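You operate a simulated robot arm through the tools that you are given. There is no shell and no other tool. Be economical: measure what you need, move in short steps, check, and stop when the job is done.

The job below is to be done with a simulated robot arm. You get a single attempt, and the scene is never put back.

## Task
Stand the blue lug beside the red sponge. It goes on the side that lies toward x -0.7, y +0.7 (a direction in the base frame), with about 3 cm between them.
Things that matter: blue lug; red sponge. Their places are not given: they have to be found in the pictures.

The check looks at the end state, three seconds after you hand in, the way a careful person would. Anything else that was tipped, shoved, dropped, spilled or broken makes it a failure.

## Robot
A 7-joint arm with a two-finger parallel gripper, fixed in place. Base frame: the origin is at the foot of the arm, x ahead of it, y to its left, z up; the work surface is at about z = 0.72. Units: m, degrees, N and s.
With the tool pointing down near the work surface it reaches from about 0.28 to 0.68 m from the base axis. Its first joint turns from -66.0 to 66.0 degrees. Payload 1.57 kg.
Tool frame: the origin (TCP) lies between the finger pads and is the grasp point; the fingertips stand 0.03 m ahead of it; z points along the fingers, y is the line along which they close. Largest opening 0.11 m; finger width 0.024, thickness 0.012; the body of the gripper, 0.048 by 0.112 m, starts 0.078 m behind the TCP.
Orientation is that of the tool frame in the base frame, as a unit quaternion [x, y, z, w]. With the fingers straight down and closing along the base's y, the tool's x points along the base's -x, its y along +y and its z along -z.

## Interface
- The arm moves only by the tool apply_moves. Its argument "series" is a list of rows, each an object of numbers (a shift or turn left out is 0, a gripper value left out holds the last): "ax", "ay", "az": the turn, a rotation vector about the base's x, y, z in units of 120 degrees (1.0 is 120 degrees); "dx", "dy", "dz": the shift along the base's x, y, z in units of 100 mm (1.0 is 100 mm); "jaw": the finger opening in cm, from 0 to 11. In form: [{"ax": .., "ay": .., "az": .., "dx": .., "dy": .., "dz": .., "jaw": ..}, ...]. A call has 1 to 8 rows; each row is the pose to reach, as a shift and turn from the pose commanded when the call began. A call with a number of a shift or a turn outside -1 to 1 is refused whole. Each row takes 0.2 s and may step no farther than 0.05 m and 8.6 degrees from the row before; otherwise, or with a gripper value out of range, the whole call is refused. Where a pose cannot be reached the arm comes as near as it can. A force on the tool above 40 N (or 10 N above the force at the start of the call, whichever is more), or a blocked arm, ends the call early, and 0.2 s more pass. The fingers move at their own pace (about 0.108 m/s each) and stop on an object; they squeeze with about 32 N. The grip force told is the motor's: it shows also when the fingers shut on nothing. Time passes only in rows, and 0.2 s behind the last, so rows that repeat a pose let the fingers close. It gives the time, the measured TCP pose, the force on the tool (base axes), the opening and the grip force at its end, in the units of the frame above (readings bear some noise).
- Cameras (640 x 400 px; columns grow to the right, rows downward): "scene" is fixed at [0.1647, -0.396, 1.3937]; the picture's right is [0.76, -0.66, 0.00], its down [-0.43, -0.49, -0.76] and it looks along [0.50, 0.57, -0.65] (base axes); focal length 321 px, centre (320, 200). "wrist" rides on the gripper at [-0.036, 0, -0.08] in the tool frame; the picture's right is [0.00, -1.00, 0.00], its down [0.97, 0.00, -0.24] and it looks along [0.24, 0.00, 0.97] (tool axes); focal length 218 px, centre (320, 200).
- camera(camera): a new picture of that camera. The clock stands still meanwhile.
- probe_pixels(camera, pixels): there is no depth. For up to 12 entries [column, row, z] of the newest picture of that camera ("zoom" is the newest enlarged one), the place [x, y] in the base frame at which the ray of that pixel passes the height z, good to about 0.002 m. The clock stands still meanwhile.
- inspect(camera, box): a new picture of the part [left, top, right, bottom] of that camera's present view, enlarged. The clock stands still meanwhile.
- sign_off(): hands the job in; it is judged then, once.

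Work in short steps. Measure before you move; look again where a grasp or a placing could have gone wrong, and mend it. You have 60 turns and 26 pictures in all, those below and enlarged ones among them. Open the gripper and draw the arm clear of the work before you hand the job in, unless the task says otherwise; then end with one line.

The tools are called after "Call:" by a JSON object that holds its "op" and its "data". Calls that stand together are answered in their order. apply_moves: Moves the arm, as the interface text tells. Its arguments: {"type":"object","properties":{"series":{"type":"array","items":{"type":"object","properties":{"ax":{"type":"number"},"ay":{"type":"number"},"az":{"type":"number"},"dx":{"type":"number"},"dy":{"type":"number"},"dz":{"type":"number"},"jaw":{"type":"number"}}}}},"required":["series"]} The other tools are called the same way: camera (camera) takes a picture; probe_pixels (camera, pixels) gives the place at which the rays of pixels pass given heights; inspect (camera, box) takes an enlarged picture of a part of a camera's view; sign_off () hands the job in.

At the start:

```text
time_s: 0.0
tool_pos: [0.4205, 0.1018, 0.9448]
tcp_rot: [-0.001, 1.0, 0.0, 0.001]
contact_force: [-1.0, 0.5, 0.1]
gripper_width: 0.11
gripper_force: 0.1
```

scene: 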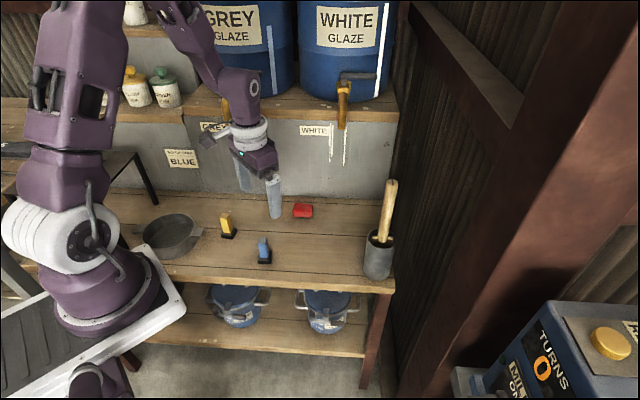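
wrist: 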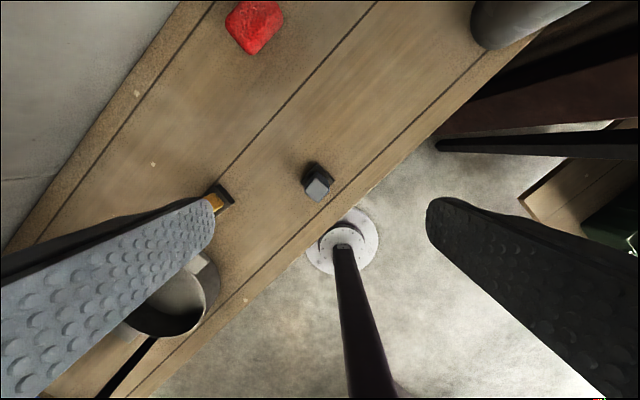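

The scene shows the blue lug near (264,250), the red sponge near (302,210) and a yellow lug near (227,226). I enlarge the area to measure.

Call:
{"op": "inspect", "data": {"camera": "scene", "box": [200, 180, 340, 280]}}

Call:
{"op": "inspect", "data": {"camera": "wrist", "box": [180, 0, 380, 220]}}

```text
4.00 times, centred on (270, 230) of scene
```

zoom: 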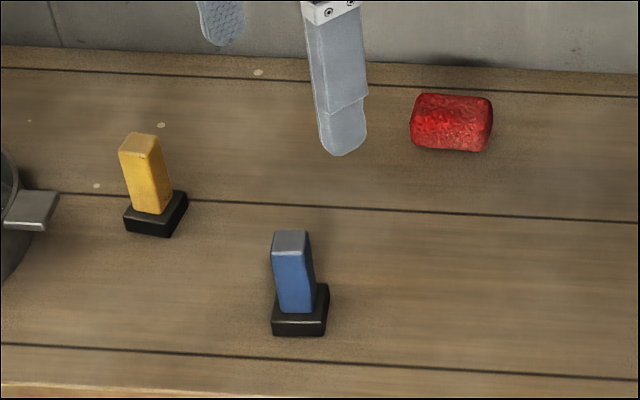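

```text
1.82 times, centred on (280, 110) of wrist
```

zoom: 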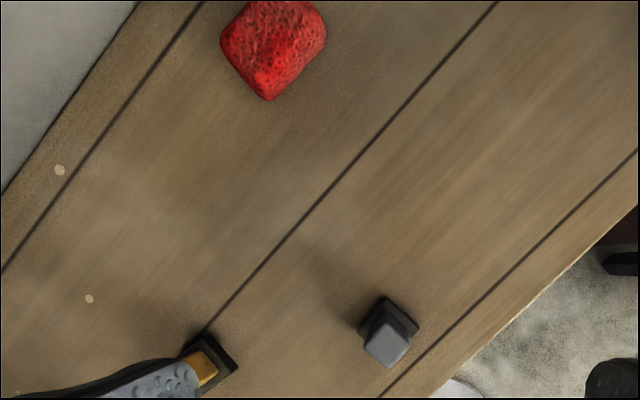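

The zooms show the blue lug upright on a black foot, with the sponge a rounded block. I probe the foot and top corners and the sponge outline in both views.

Call:
{"op": "probe_pixels", "data": {"camera": "scene", "pixels": [[258.3, 263.7, 0.72], [270.8, 263.7, 0.72], [272.3, 256.3, 0.72], [262.3, 240.5, 0.77], [262.3, 240.5, 0.78], [293, 217, 0.725], [311.5, 218, 0.725], [313, 211, 0.735], [295, 203.5, 0.745], [312.5, 204.3, 0.745], [238, 230, 0.72], [231, 239, 0.72]]}}

Call:
{"op": "probe_pixels", "data": {"camera": "zoom", "pixels": [[268, 100, 0.74], [222, 38, 0.74], [327, 40, 0.74], [320, 8, 0.74], [248, 2, 0.74], [387, 346, 0.77], [387, 346, 0.78], [386, 297, 0.73], [420, 328, 0.73], [359, 332, 0.73], [202, 333, 0.73], [238, 370, 0.73]]}}

```text
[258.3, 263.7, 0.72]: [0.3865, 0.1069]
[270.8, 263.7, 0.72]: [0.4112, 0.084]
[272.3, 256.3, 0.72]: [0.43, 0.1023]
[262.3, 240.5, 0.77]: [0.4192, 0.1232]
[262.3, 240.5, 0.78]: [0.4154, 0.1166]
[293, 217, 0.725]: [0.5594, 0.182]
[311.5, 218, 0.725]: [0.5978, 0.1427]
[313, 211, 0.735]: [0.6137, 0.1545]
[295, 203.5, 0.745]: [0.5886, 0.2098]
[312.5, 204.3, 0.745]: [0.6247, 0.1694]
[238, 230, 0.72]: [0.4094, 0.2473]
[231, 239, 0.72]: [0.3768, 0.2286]
```

```text
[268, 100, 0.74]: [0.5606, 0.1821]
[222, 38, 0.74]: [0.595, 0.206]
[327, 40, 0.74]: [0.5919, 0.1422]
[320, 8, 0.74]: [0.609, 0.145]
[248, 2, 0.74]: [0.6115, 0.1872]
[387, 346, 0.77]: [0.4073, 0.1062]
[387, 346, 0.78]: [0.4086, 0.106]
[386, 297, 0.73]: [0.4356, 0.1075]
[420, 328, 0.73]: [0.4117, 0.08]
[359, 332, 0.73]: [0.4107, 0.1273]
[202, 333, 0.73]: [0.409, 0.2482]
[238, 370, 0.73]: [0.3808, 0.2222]
```

The blue lug's centre is about (0.410, 0.106), its top about 0.795, and its faces are turned 45°. I turn the tool -45° so the fingers close along (0.7, 0.7), and probe the back wall for clearance.

Call:
{"op": "apply_moves", "data": {"series": [{"az": -0.0625, "dx": -0.02, "jaw": 11}, {"az": -0.125, "dx": -0.05}, {"az": -0.1875, "dx": -0.1, "dy": 0.04}, {"az": -0.25, "dx": -0.1, "dy": 0.04}, {"az": -0.3125, "dx": -0.1, "dy": 0.04}, {"az": -0.375, "dx": -0.1, "dy": 0.04}, {"az": -0.375, "dx": -0.1, "dy": 0.04}]}}

Call:
{"op": "probe_pixels", "data": {"camera": "scene", "pixels": [[315, 196.5, 0.72], [240, 194, 0.72], [280, 195, 0.72]]}}

Call:
{"op": "camera", "data": {"camera": "wrist"}}

```text
time_s: 1.6
tool_pos: [0.4109, 0.1066, 0.9457]
tcp_rot: [0.383, 0.924, 0.0, 0.0]
contact_force: [-0.1, 0.1, 0.0]
gripper_width: 0.1099
gripper_force: 0.1
```

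```text
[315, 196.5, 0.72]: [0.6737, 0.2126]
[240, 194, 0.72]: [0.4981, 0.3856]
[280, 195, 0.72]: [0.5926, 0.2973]
```

```text
21 pictures are left
```

wrist: 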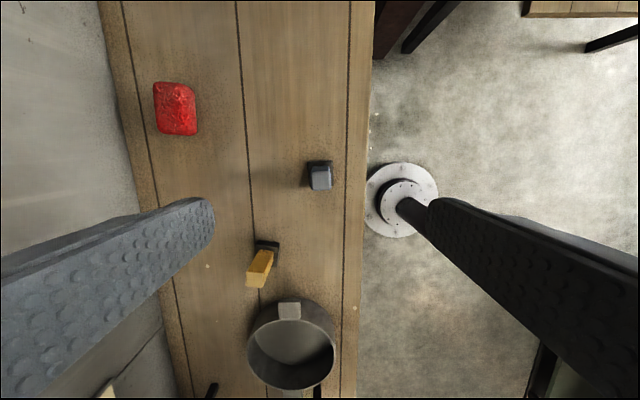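

The view is now square with the bench: sponge at (175,108), lug at (320,176), and the wall is 8 cm from the target, enough for the gripper. I enlarge for exact measures.

Call:
{"op": "inspect", "data": {"camera": "wrist", "box": [140, 70, 340, 195]}}

```text
3.20 times, centred on (240, 132) of wrist
```

zoom: 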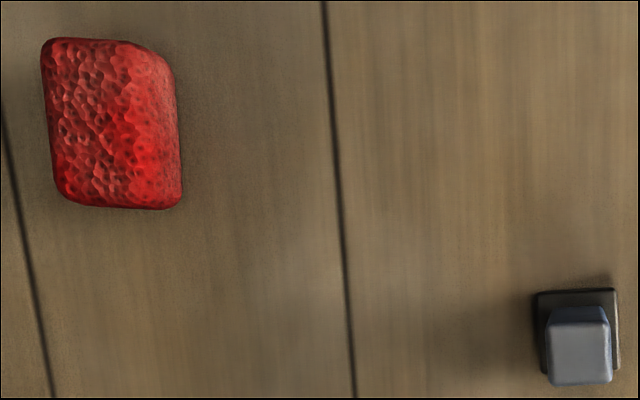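

Probing sponge corners and lug top/foot corners in this zoom.

Call:
{"op": "probe_pixels", "data": {"camera": "zoom", "pixels": [[62, 205, 0.745], [165, 209, 0.725], [183, 195, 0.725], [176, 75, 0.725], [45, 40, 0.745], [130, 42, 0.745], [548, 386, 0.795], [612, 381, 0.795], [609, 326, 0.795], [549, 328, 0.795], [535, 292, 0.735], [616, 288, 0.735]]}}

```text
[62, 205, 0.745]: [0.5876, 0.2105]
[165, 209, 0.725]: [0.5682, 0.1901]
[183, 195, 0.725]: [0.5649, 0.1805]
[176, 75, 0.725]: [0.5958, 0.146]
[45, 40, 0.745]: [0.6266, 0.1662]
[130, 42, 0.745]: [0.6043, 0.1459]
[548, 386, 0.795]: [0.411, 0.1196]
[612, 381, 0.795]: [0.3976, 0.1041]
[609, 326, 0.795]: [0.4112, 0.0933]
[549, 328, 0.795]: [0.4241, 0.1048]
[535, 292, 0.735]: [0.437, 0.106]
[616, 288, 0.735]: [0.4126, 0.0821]
```

Lug column is ~2 cm square, centred at about (0.411, 0.1055), right under the tool. I descend in two calls to TCP z 0.775 (tips at 0.745, above the foot).

Call:
{"op": "apply_moves", "data": {"series": [{"dz": -0.3, "jaw": 7}, {"dz": -0.6}, {"dz": -0.9}, {"dz": -0.9}]}}

Call:
{"op": "camera", "data": {"camera": "wrist"}}

```text
time_s: 2.6
tool_pos: [0.4114, 0.1068, 0.8547]
tcp_rot: [0.383, 0.924, 0.0, 0.0]
contact_force: [0.3, -0.2, -0.1]
gripper_width: 0.0699
gripper_force: 0.0
```

```text
19 pictures are left
```

wrist: 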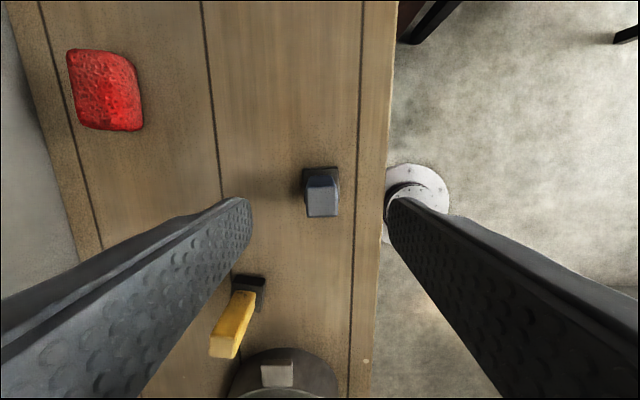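

The lug is centred between the fingers at (321,193). I descend 8 cm and close.

Call:
{"op": "apply_moves", "data": {"series": [{"dz": -0.3}, {"dz": -0.6}, {"dz": -0.8}, {"dz": -0.8}, {"dz": -0.8, "jaw": 0}, {"dz": -0.8, "jaw": 0}, {"dz": -0.8, "jaw": 0}]}}

Call:
{"op": "camera", "data": {"camera": "wrist"}}

```text
time_s: 4.2
tool_pos: [0.4125, 0.1066, 0.7748]
tcp_rot: [0.383, 0.924, 0.0, 0.0]
contact_force: [-0.2, -0.3, 0.0]
gripper_width: 0.0213
gripper_force: 31.9
```

```text
18 pictures are left
```

wrist: 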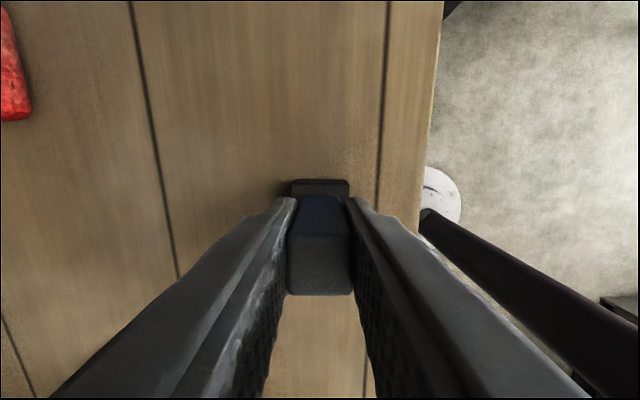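

Grip is firm (21 mm, 32 N). I lift 6 cm and check nothing slips, moving partway.

Call:
{"op": "apply_moves", "data": {"series": [{"dz": 0.2}, {"dz": 0.4}, {"dz": 0.6}, {"dz": 0.6, "dx": 0.2, "dy": 0.2}, {"dz": 0.6, "dx": 0.45, "dy": 0.44}, {"dz": 0.6, "dx": 0.7, "dy": 0.67}, {"dz": 0.6, "dx": 0.9, "dy": 0.86}, {"dz": 0.6, "dx": 0.9, "dy": 0.86}]}}

Call:
{"op": "camera", "data": {"camera": "scene"}}

```text
time_s: 6.0
tool_pos: [0.5006, 0.1917, 0.8354]
tcp_rot: [0.383, 0.924, 0.0, 0.0]
contact_force: [-0.1, -0.4, -0.7]
gripper_width: 0.0216
gripper_force: 32.1
```

```text
17 pictures are left
```

scene: 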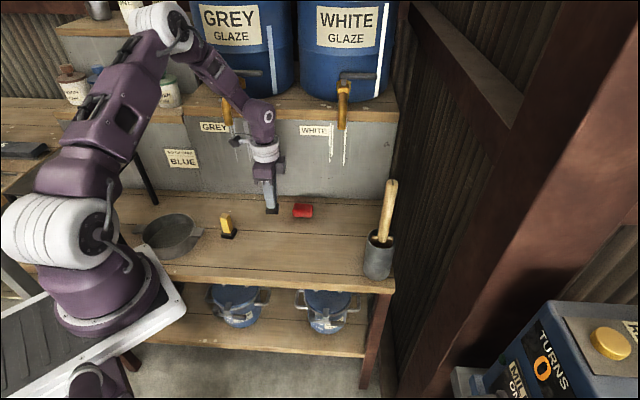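

Lug is held upright; at (272,210) it nears the sponge. I move the rest of the way at height, then look.

Call:
{"op": "apply_moves", "data": {"series": [{"dx": 0.15, "dy": 0.14}, {"dx": 0.3, "dy": 0.28}, {"dx": 0.41, "dy": 0.38}, {"dx": 0.41, "dy": 0.38}]}}

Call:
{"op": "inspect", "data": {"camera": "scene", "box": [220, 130, 340, 230]}}

Call:
{"op": "camera", "data": {"camera": "wrist"}}

```text
time_s: 7.0
tool_pos: [0.5426, 0.2306, 0.8358]
tcp_rot: [0.383, 0.924, 0.0, 0.0]
contact_force: [-0.1, -0.3, -1.2]
gripper_width: 0.0214
gripper_force: 31.7
```

```text
4.00 times, centred on (280, 180) of scene
```

zoom: 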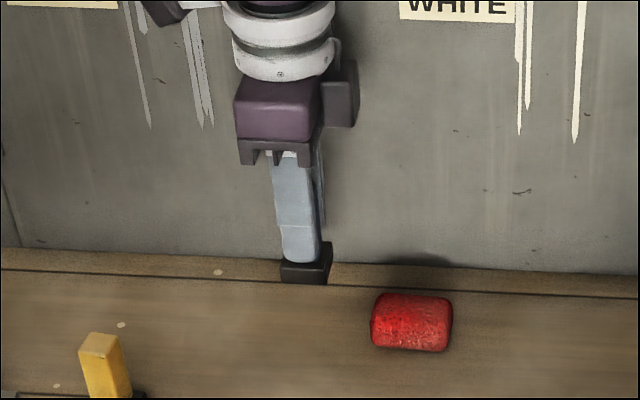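

```text
15 pictures are left
```

wrist: 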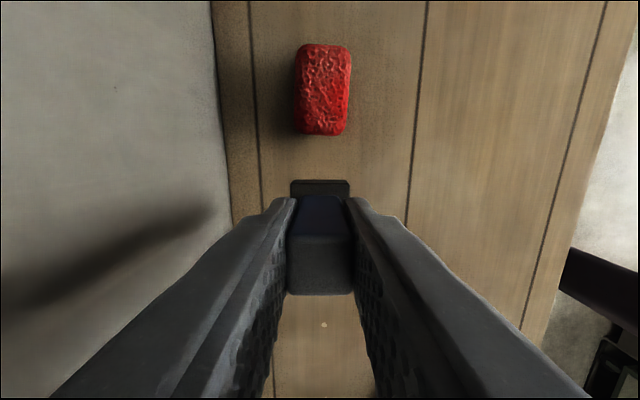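

Aligned: sponge centre column ~322, lug ~320. I re-probe the sponge's near edge from here.

Call:
{"op": "probe_pixels", "data": {"camera": "wrist", "pixels": [[300, 134, 0.735], [346, 136, 0.735], [322, 136, 0.73], [351, 70, 0.73], [296, 70, 0.735]]}}

```text
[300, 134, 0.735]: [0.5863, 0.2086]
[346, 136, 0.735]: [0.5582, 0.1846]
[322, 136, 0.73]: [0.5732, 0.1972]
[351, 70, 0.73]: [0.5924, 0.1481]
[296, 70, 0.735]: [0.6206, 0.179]
```

Sponge face at s≈-0.266, so the gap would be ~2.8 cm; I shift 1.4 mm away and lower just to the surface.

Call:
{"op": "apply_moves", "data": {"series": [{"dx": -0.01, "dy": 0.01, "dz": -0.2}, {"dx": -0.01, "dy": 0.01, "dz": -0.4}, {"dx": -0.01, "dy": 0.01, "dz": -0.52}, {"dx": -0.01, "dy": 0.01, "dz": -0.57}, {"dx": -0.01, "dy": 0.01, "dz": -0.59}, {"dx": -0.01, "dy": 0.01, "dz": -0.6}, {"dx": -0.01, "dy": 0.01, "dz": -0.6}]}}

Call:
{"op": "inspect", "data": {"camera": "scene", "box": [220, 150, 340, 250]}}

```text
time_s: 8.6
tool_pos: [0.5419, 0.2315, 0.7756]
tcp_rot: [0.383, 0.924, 0.0, 0.0]
contact_force: [0.4, -0.5, -1.1]
gripper_width: 0.0215
gripper_force: 32.4
```

```text
4.00 times, centred on (280, 200) of scene
```

zoom: 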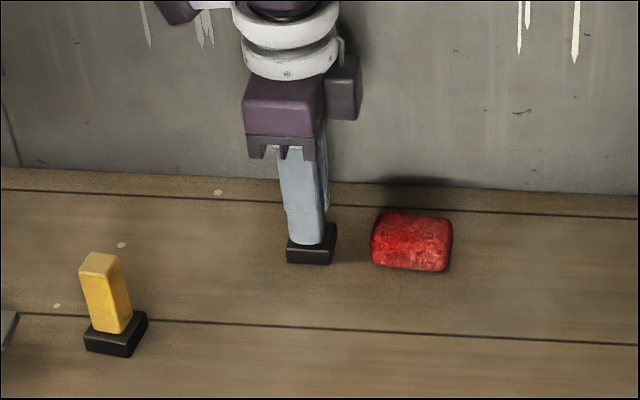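

Weight (-1.1 N) is still on the gripper, under 1 mm from the surface. I lower in fine steps.

Call:
{"op": "apply_moves", "data": {"series": [{"dz": -0.005}, {"dz": -0.01}, {"dz": -0.01}]}}

```text
time_s: 9.4
tool_pos: [0.5423, 0.2312, 0.7757]
tcp_rot: [0.382, 0.924, 0.001, 0.001]
contact_force: [-5.0, -0.1, 19.5]
gripper_width: 0.0217
gripper_force: 31.6
```

Contact made (19.5 N up). I ease back 0.7 mm and open modestly to 5 cm.

Call:
{"op": "apply_moves", "data": {"series": [{"dz": 0.007}, {"dz": 0.007}, {"dz": 0.007, "jaw": 3}, {"dz": 0.007, "jaw": 5}, {"dz": 0.007, "jaw": 5}, {"dz": 0.007, "jaw": 5}]}}

Call:
{"op": "camera", "data": {"camera": "wrist"}}

```text
time_s: 10.8
tool_pos: [0.5416, 0.2308, 0.7734]
tcp_rot: [0.382, 0.924, 0.0, -0.001]
contact_force: [0.1, 0.7, 0.1]
gripper_width: 0.0502
gripper_force: 0.0
```

```text
13 pictures are left
```

wrist: 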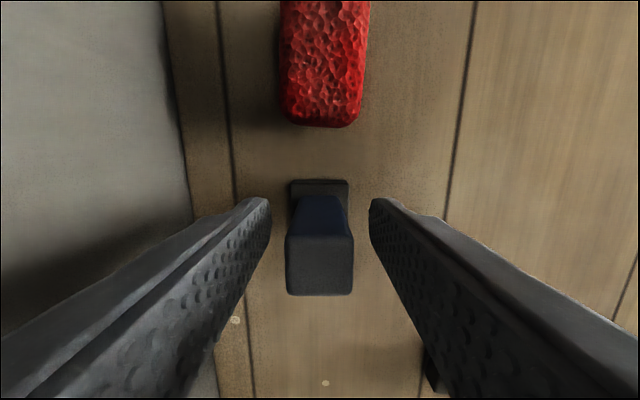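

The lug stands free and centred between the open fingers. I rise straight up.

Call:
{"op": "apply_moves", "data": {"series": [{"dz": 0.15}, {"dz": 0.35}, {"dz": 0.6}, {"dz": 0.9}, {"dz": 0.9, "dx": -0.3, "dy": -0.3}, {"dz": 0.9, "dx": -0.6, "dy": -0.6}, {"dz": 0.9, "dx": -0.9, "dy": -0.9}, {"dz": 0.9, "dx": -0.9, "dy": -0.9}]}}

Call:
{"op": "inspect", "data": {"camera": "scene", "box": [220, 150, 340, 250]}}

Call:
{"op": "camera", "data": {"camera": "wrist"}}

```text
time_s: 11.9
tool_pos: [0.5407, 0.2289, 0.8654]
tcp_rot: [0.397, 0.918, 0.009, 0.006]
contact_force: [32.7, 17.7, -13.0]
gripper_width: 0.0501
gripper_force: 0.0
stopped in row 5: the force on the tool passed its limit (the readings are from after the stop); the commanded pose is now the measured one
```

```text
4.00 times, centred on (280, 200) of scene
```

zoom: 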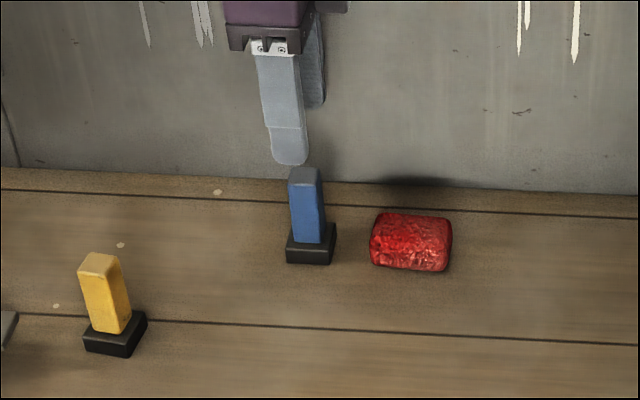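

```text
11 pictures are left
```

wrist: 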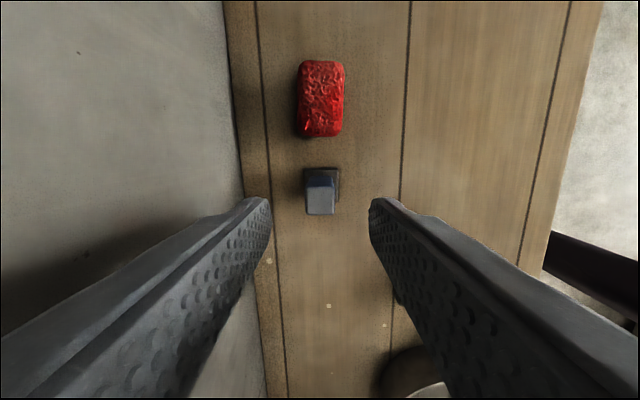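

The lug stands well, but the arm touched something while moving off (force +x,+y). I look at the full scene before moving.

Call:
{"op": "camera", "data": {"camera": "scene"}}

Call:
{"op": "inspect", "data": {"camera": "scene", "box": [150, 0, 350, 200]}}

```text
10 pictures are left
```

scene: 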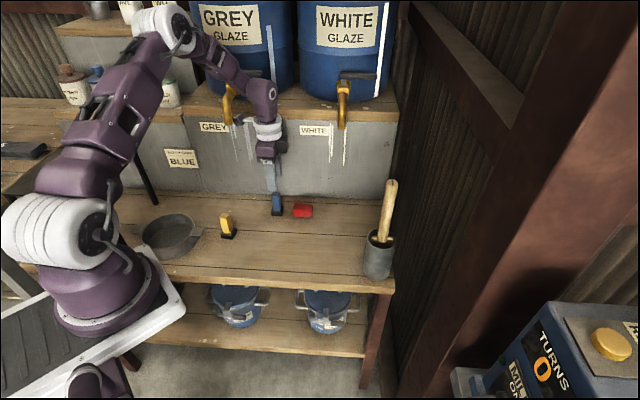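

```text
2.00 times, centred on (250, 100) of scene
```

zoom: 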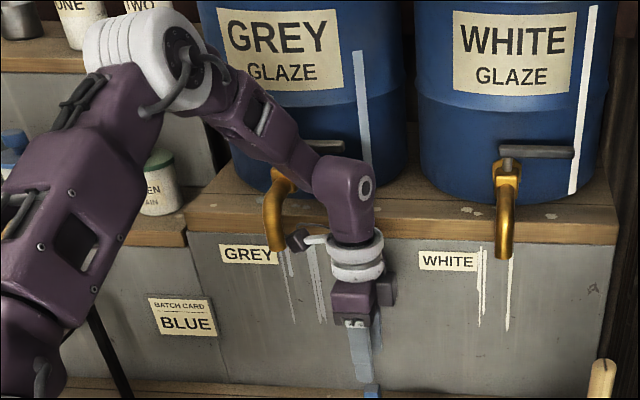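

The stub beside the wrist at zoom (300,238) has caught behind the grey tap's spout at (275,215); I came in lower, at z 0.836, without touching. I undo the slight motion and twist, sink back to that height and read the force.

Call:
{"op": "apply_moves", "data": {"series": [{"dx": 0.009, "dy": 0.019, "ax": -0.0057, "ay": 0.0086, "az": 0.0145}, {"dx": 0.009, "dy": 0.019, "ax": -0.0057, "ay": 0.0086, "az": 0.0145}, {"dx": 0.009, "dy": 0.019, "dz": -0.1, "ax": -0.0057, "ay": 0.0086, "az": 0.0145}, {"dx": 0.009, "dy": 0.019, "dz": -0.2, "ax": -0.0057, "ay": 0.0086, "az": 0.0145}, {"dx": 0.009, "dy": 0.019, "dz": -0.29, "ax": -0.0057, "ay": 0.0086, "az": 0.0145}, {"dx": 0.009, "dy": 0.019, "dz": -0.29, "ax": -0.0057, "ay": 0.0086, "az": 0.0145}]}}

Call:
{"op": "inspect", "data": {"camera": "scene", "box": [200, 60, 320, 220]}}

```text
time_s: 13.3
tool_pos: [0.538, 0.2309, 0.8365]
tcp_rot: [0.379, 0.925, 0.0, -0.002]
contact_force: [0.0, -0.8, -0.1]
gripper_width: 0.05
gripper_force: 0.1
```

```text
2.50 times, centred on (260, 140) of scene
```

zoom: 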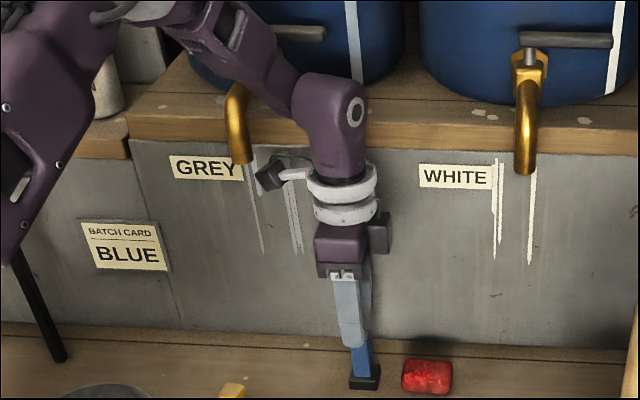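

Free again (no force), lug and sponge undisturbed. I retrace the incoming path at this height in small steps.

Call:
{"op": "apply_moves", "data": {"series": [{"dx": 0.04}, {"dx": -0.06, "dy": -0.1}, {"dx": -0.16, "dy": -0.2}, {"dx": -0.26, "dy": -0.3}, {"dx": -0.37, "dy": -0.4}, {"dx": -0.55, "dy": -0.58}, {"dx": -0.75, "dy": -0.78}, {"dx": -0.95, "dy": -0.97}]}}

Call:
{"op": "camera", "data": {"camera": "scene"}}

```text
time_s: 15.1
tool_pos: [0.4449, 0.134, 0.8359]
tcp_rot: [0.379, 0.925, -0.002, -0.002]
contact_force: [-0.9, -0.1, 0.1]
gripper_width: 0.0503
gripper_force: 0.2
```

```text
7 pictures are left
```

scene: 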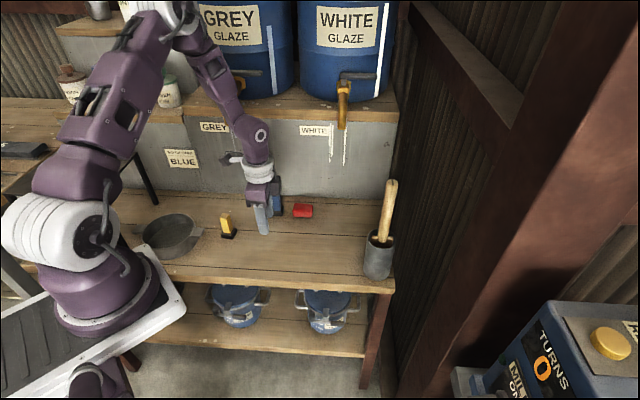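

The arm is out of the tap's reach. I rise and take a last look at the result.

Call:
{"op": "apply_moves", "data": {"series": [{"dz": 0.3, "dx": -0.1}, {"dz": 0.6, "dx": -0.2}, {"dz": 0.9, "dx": -0.3}, {"dz": 0.9, "dx": -0.3, "dy": -0.3}, {"dz": 0.9, "dx": -0.3, "dy": -0.5}]}}

Call:
{"op": "inspect", "data": {"camera": "scene", "box": [200, 70, 360, 250]}}

Call:
{"op": "camera", "data": {"camera": "wrist"}}

```text
time_s: 16.3
tool_pos: [0.4141, 0.0839, 0.9257]
tcp_rot: [0.38, 0.925, -0.002, -0.001]
contact_force: [0.1, 0.5, 0.2]
gripper_width: 0.0498
gripper_force: 0.1
```

```text
2.22 times, centred on (280, 160) of scene
```

zoom: 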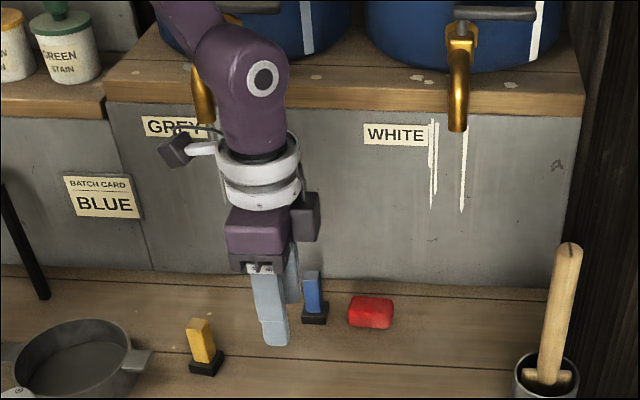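

```text
5 pictures are left
```

wrist: 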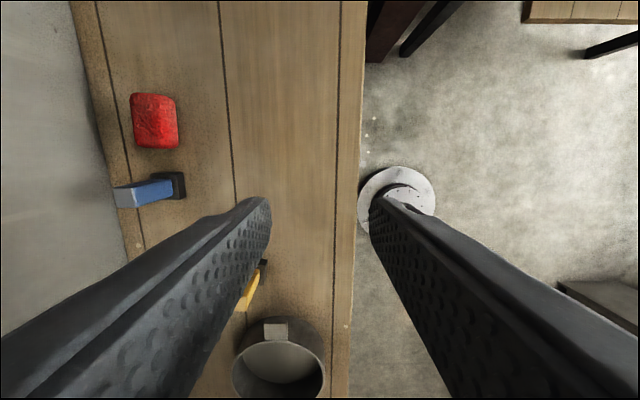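

The lug stands upright beside the sponge; I verify the gap by probing the foot edge at (180,172) and the sponge edge at row ~149.

Call:
{"op": "probe_pixels", "data": {"camera": "wrist", "pixels": [[181, 172, 0.735], [186, 197, 0.735], [170, 172, 0.735], [175, 147, 0.73], [140, 149, 0.74]]}}

```text
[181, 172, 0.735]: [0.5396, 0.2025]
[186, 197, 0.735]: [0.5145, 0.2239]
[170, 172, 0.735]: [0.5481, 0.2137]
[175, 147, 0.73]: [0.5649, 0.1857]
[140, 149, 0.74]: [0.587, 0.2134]
```

The gap measures about 2.9 cm, centred on the right side, and the arm is clear with the gripper open. I hand in.

Call:
{"op": "sign_off", "data": {}}

```text
The job is handed in.
```

The blue lug stands upright beside the red sponge, on the side toward (-0.7, +0.7), with a gap of about 2.9 cm. While backing away, the arm briefly caught on the grey glaze tap's spout; I backed it off, and the later pictures show no spill and nothing moved.
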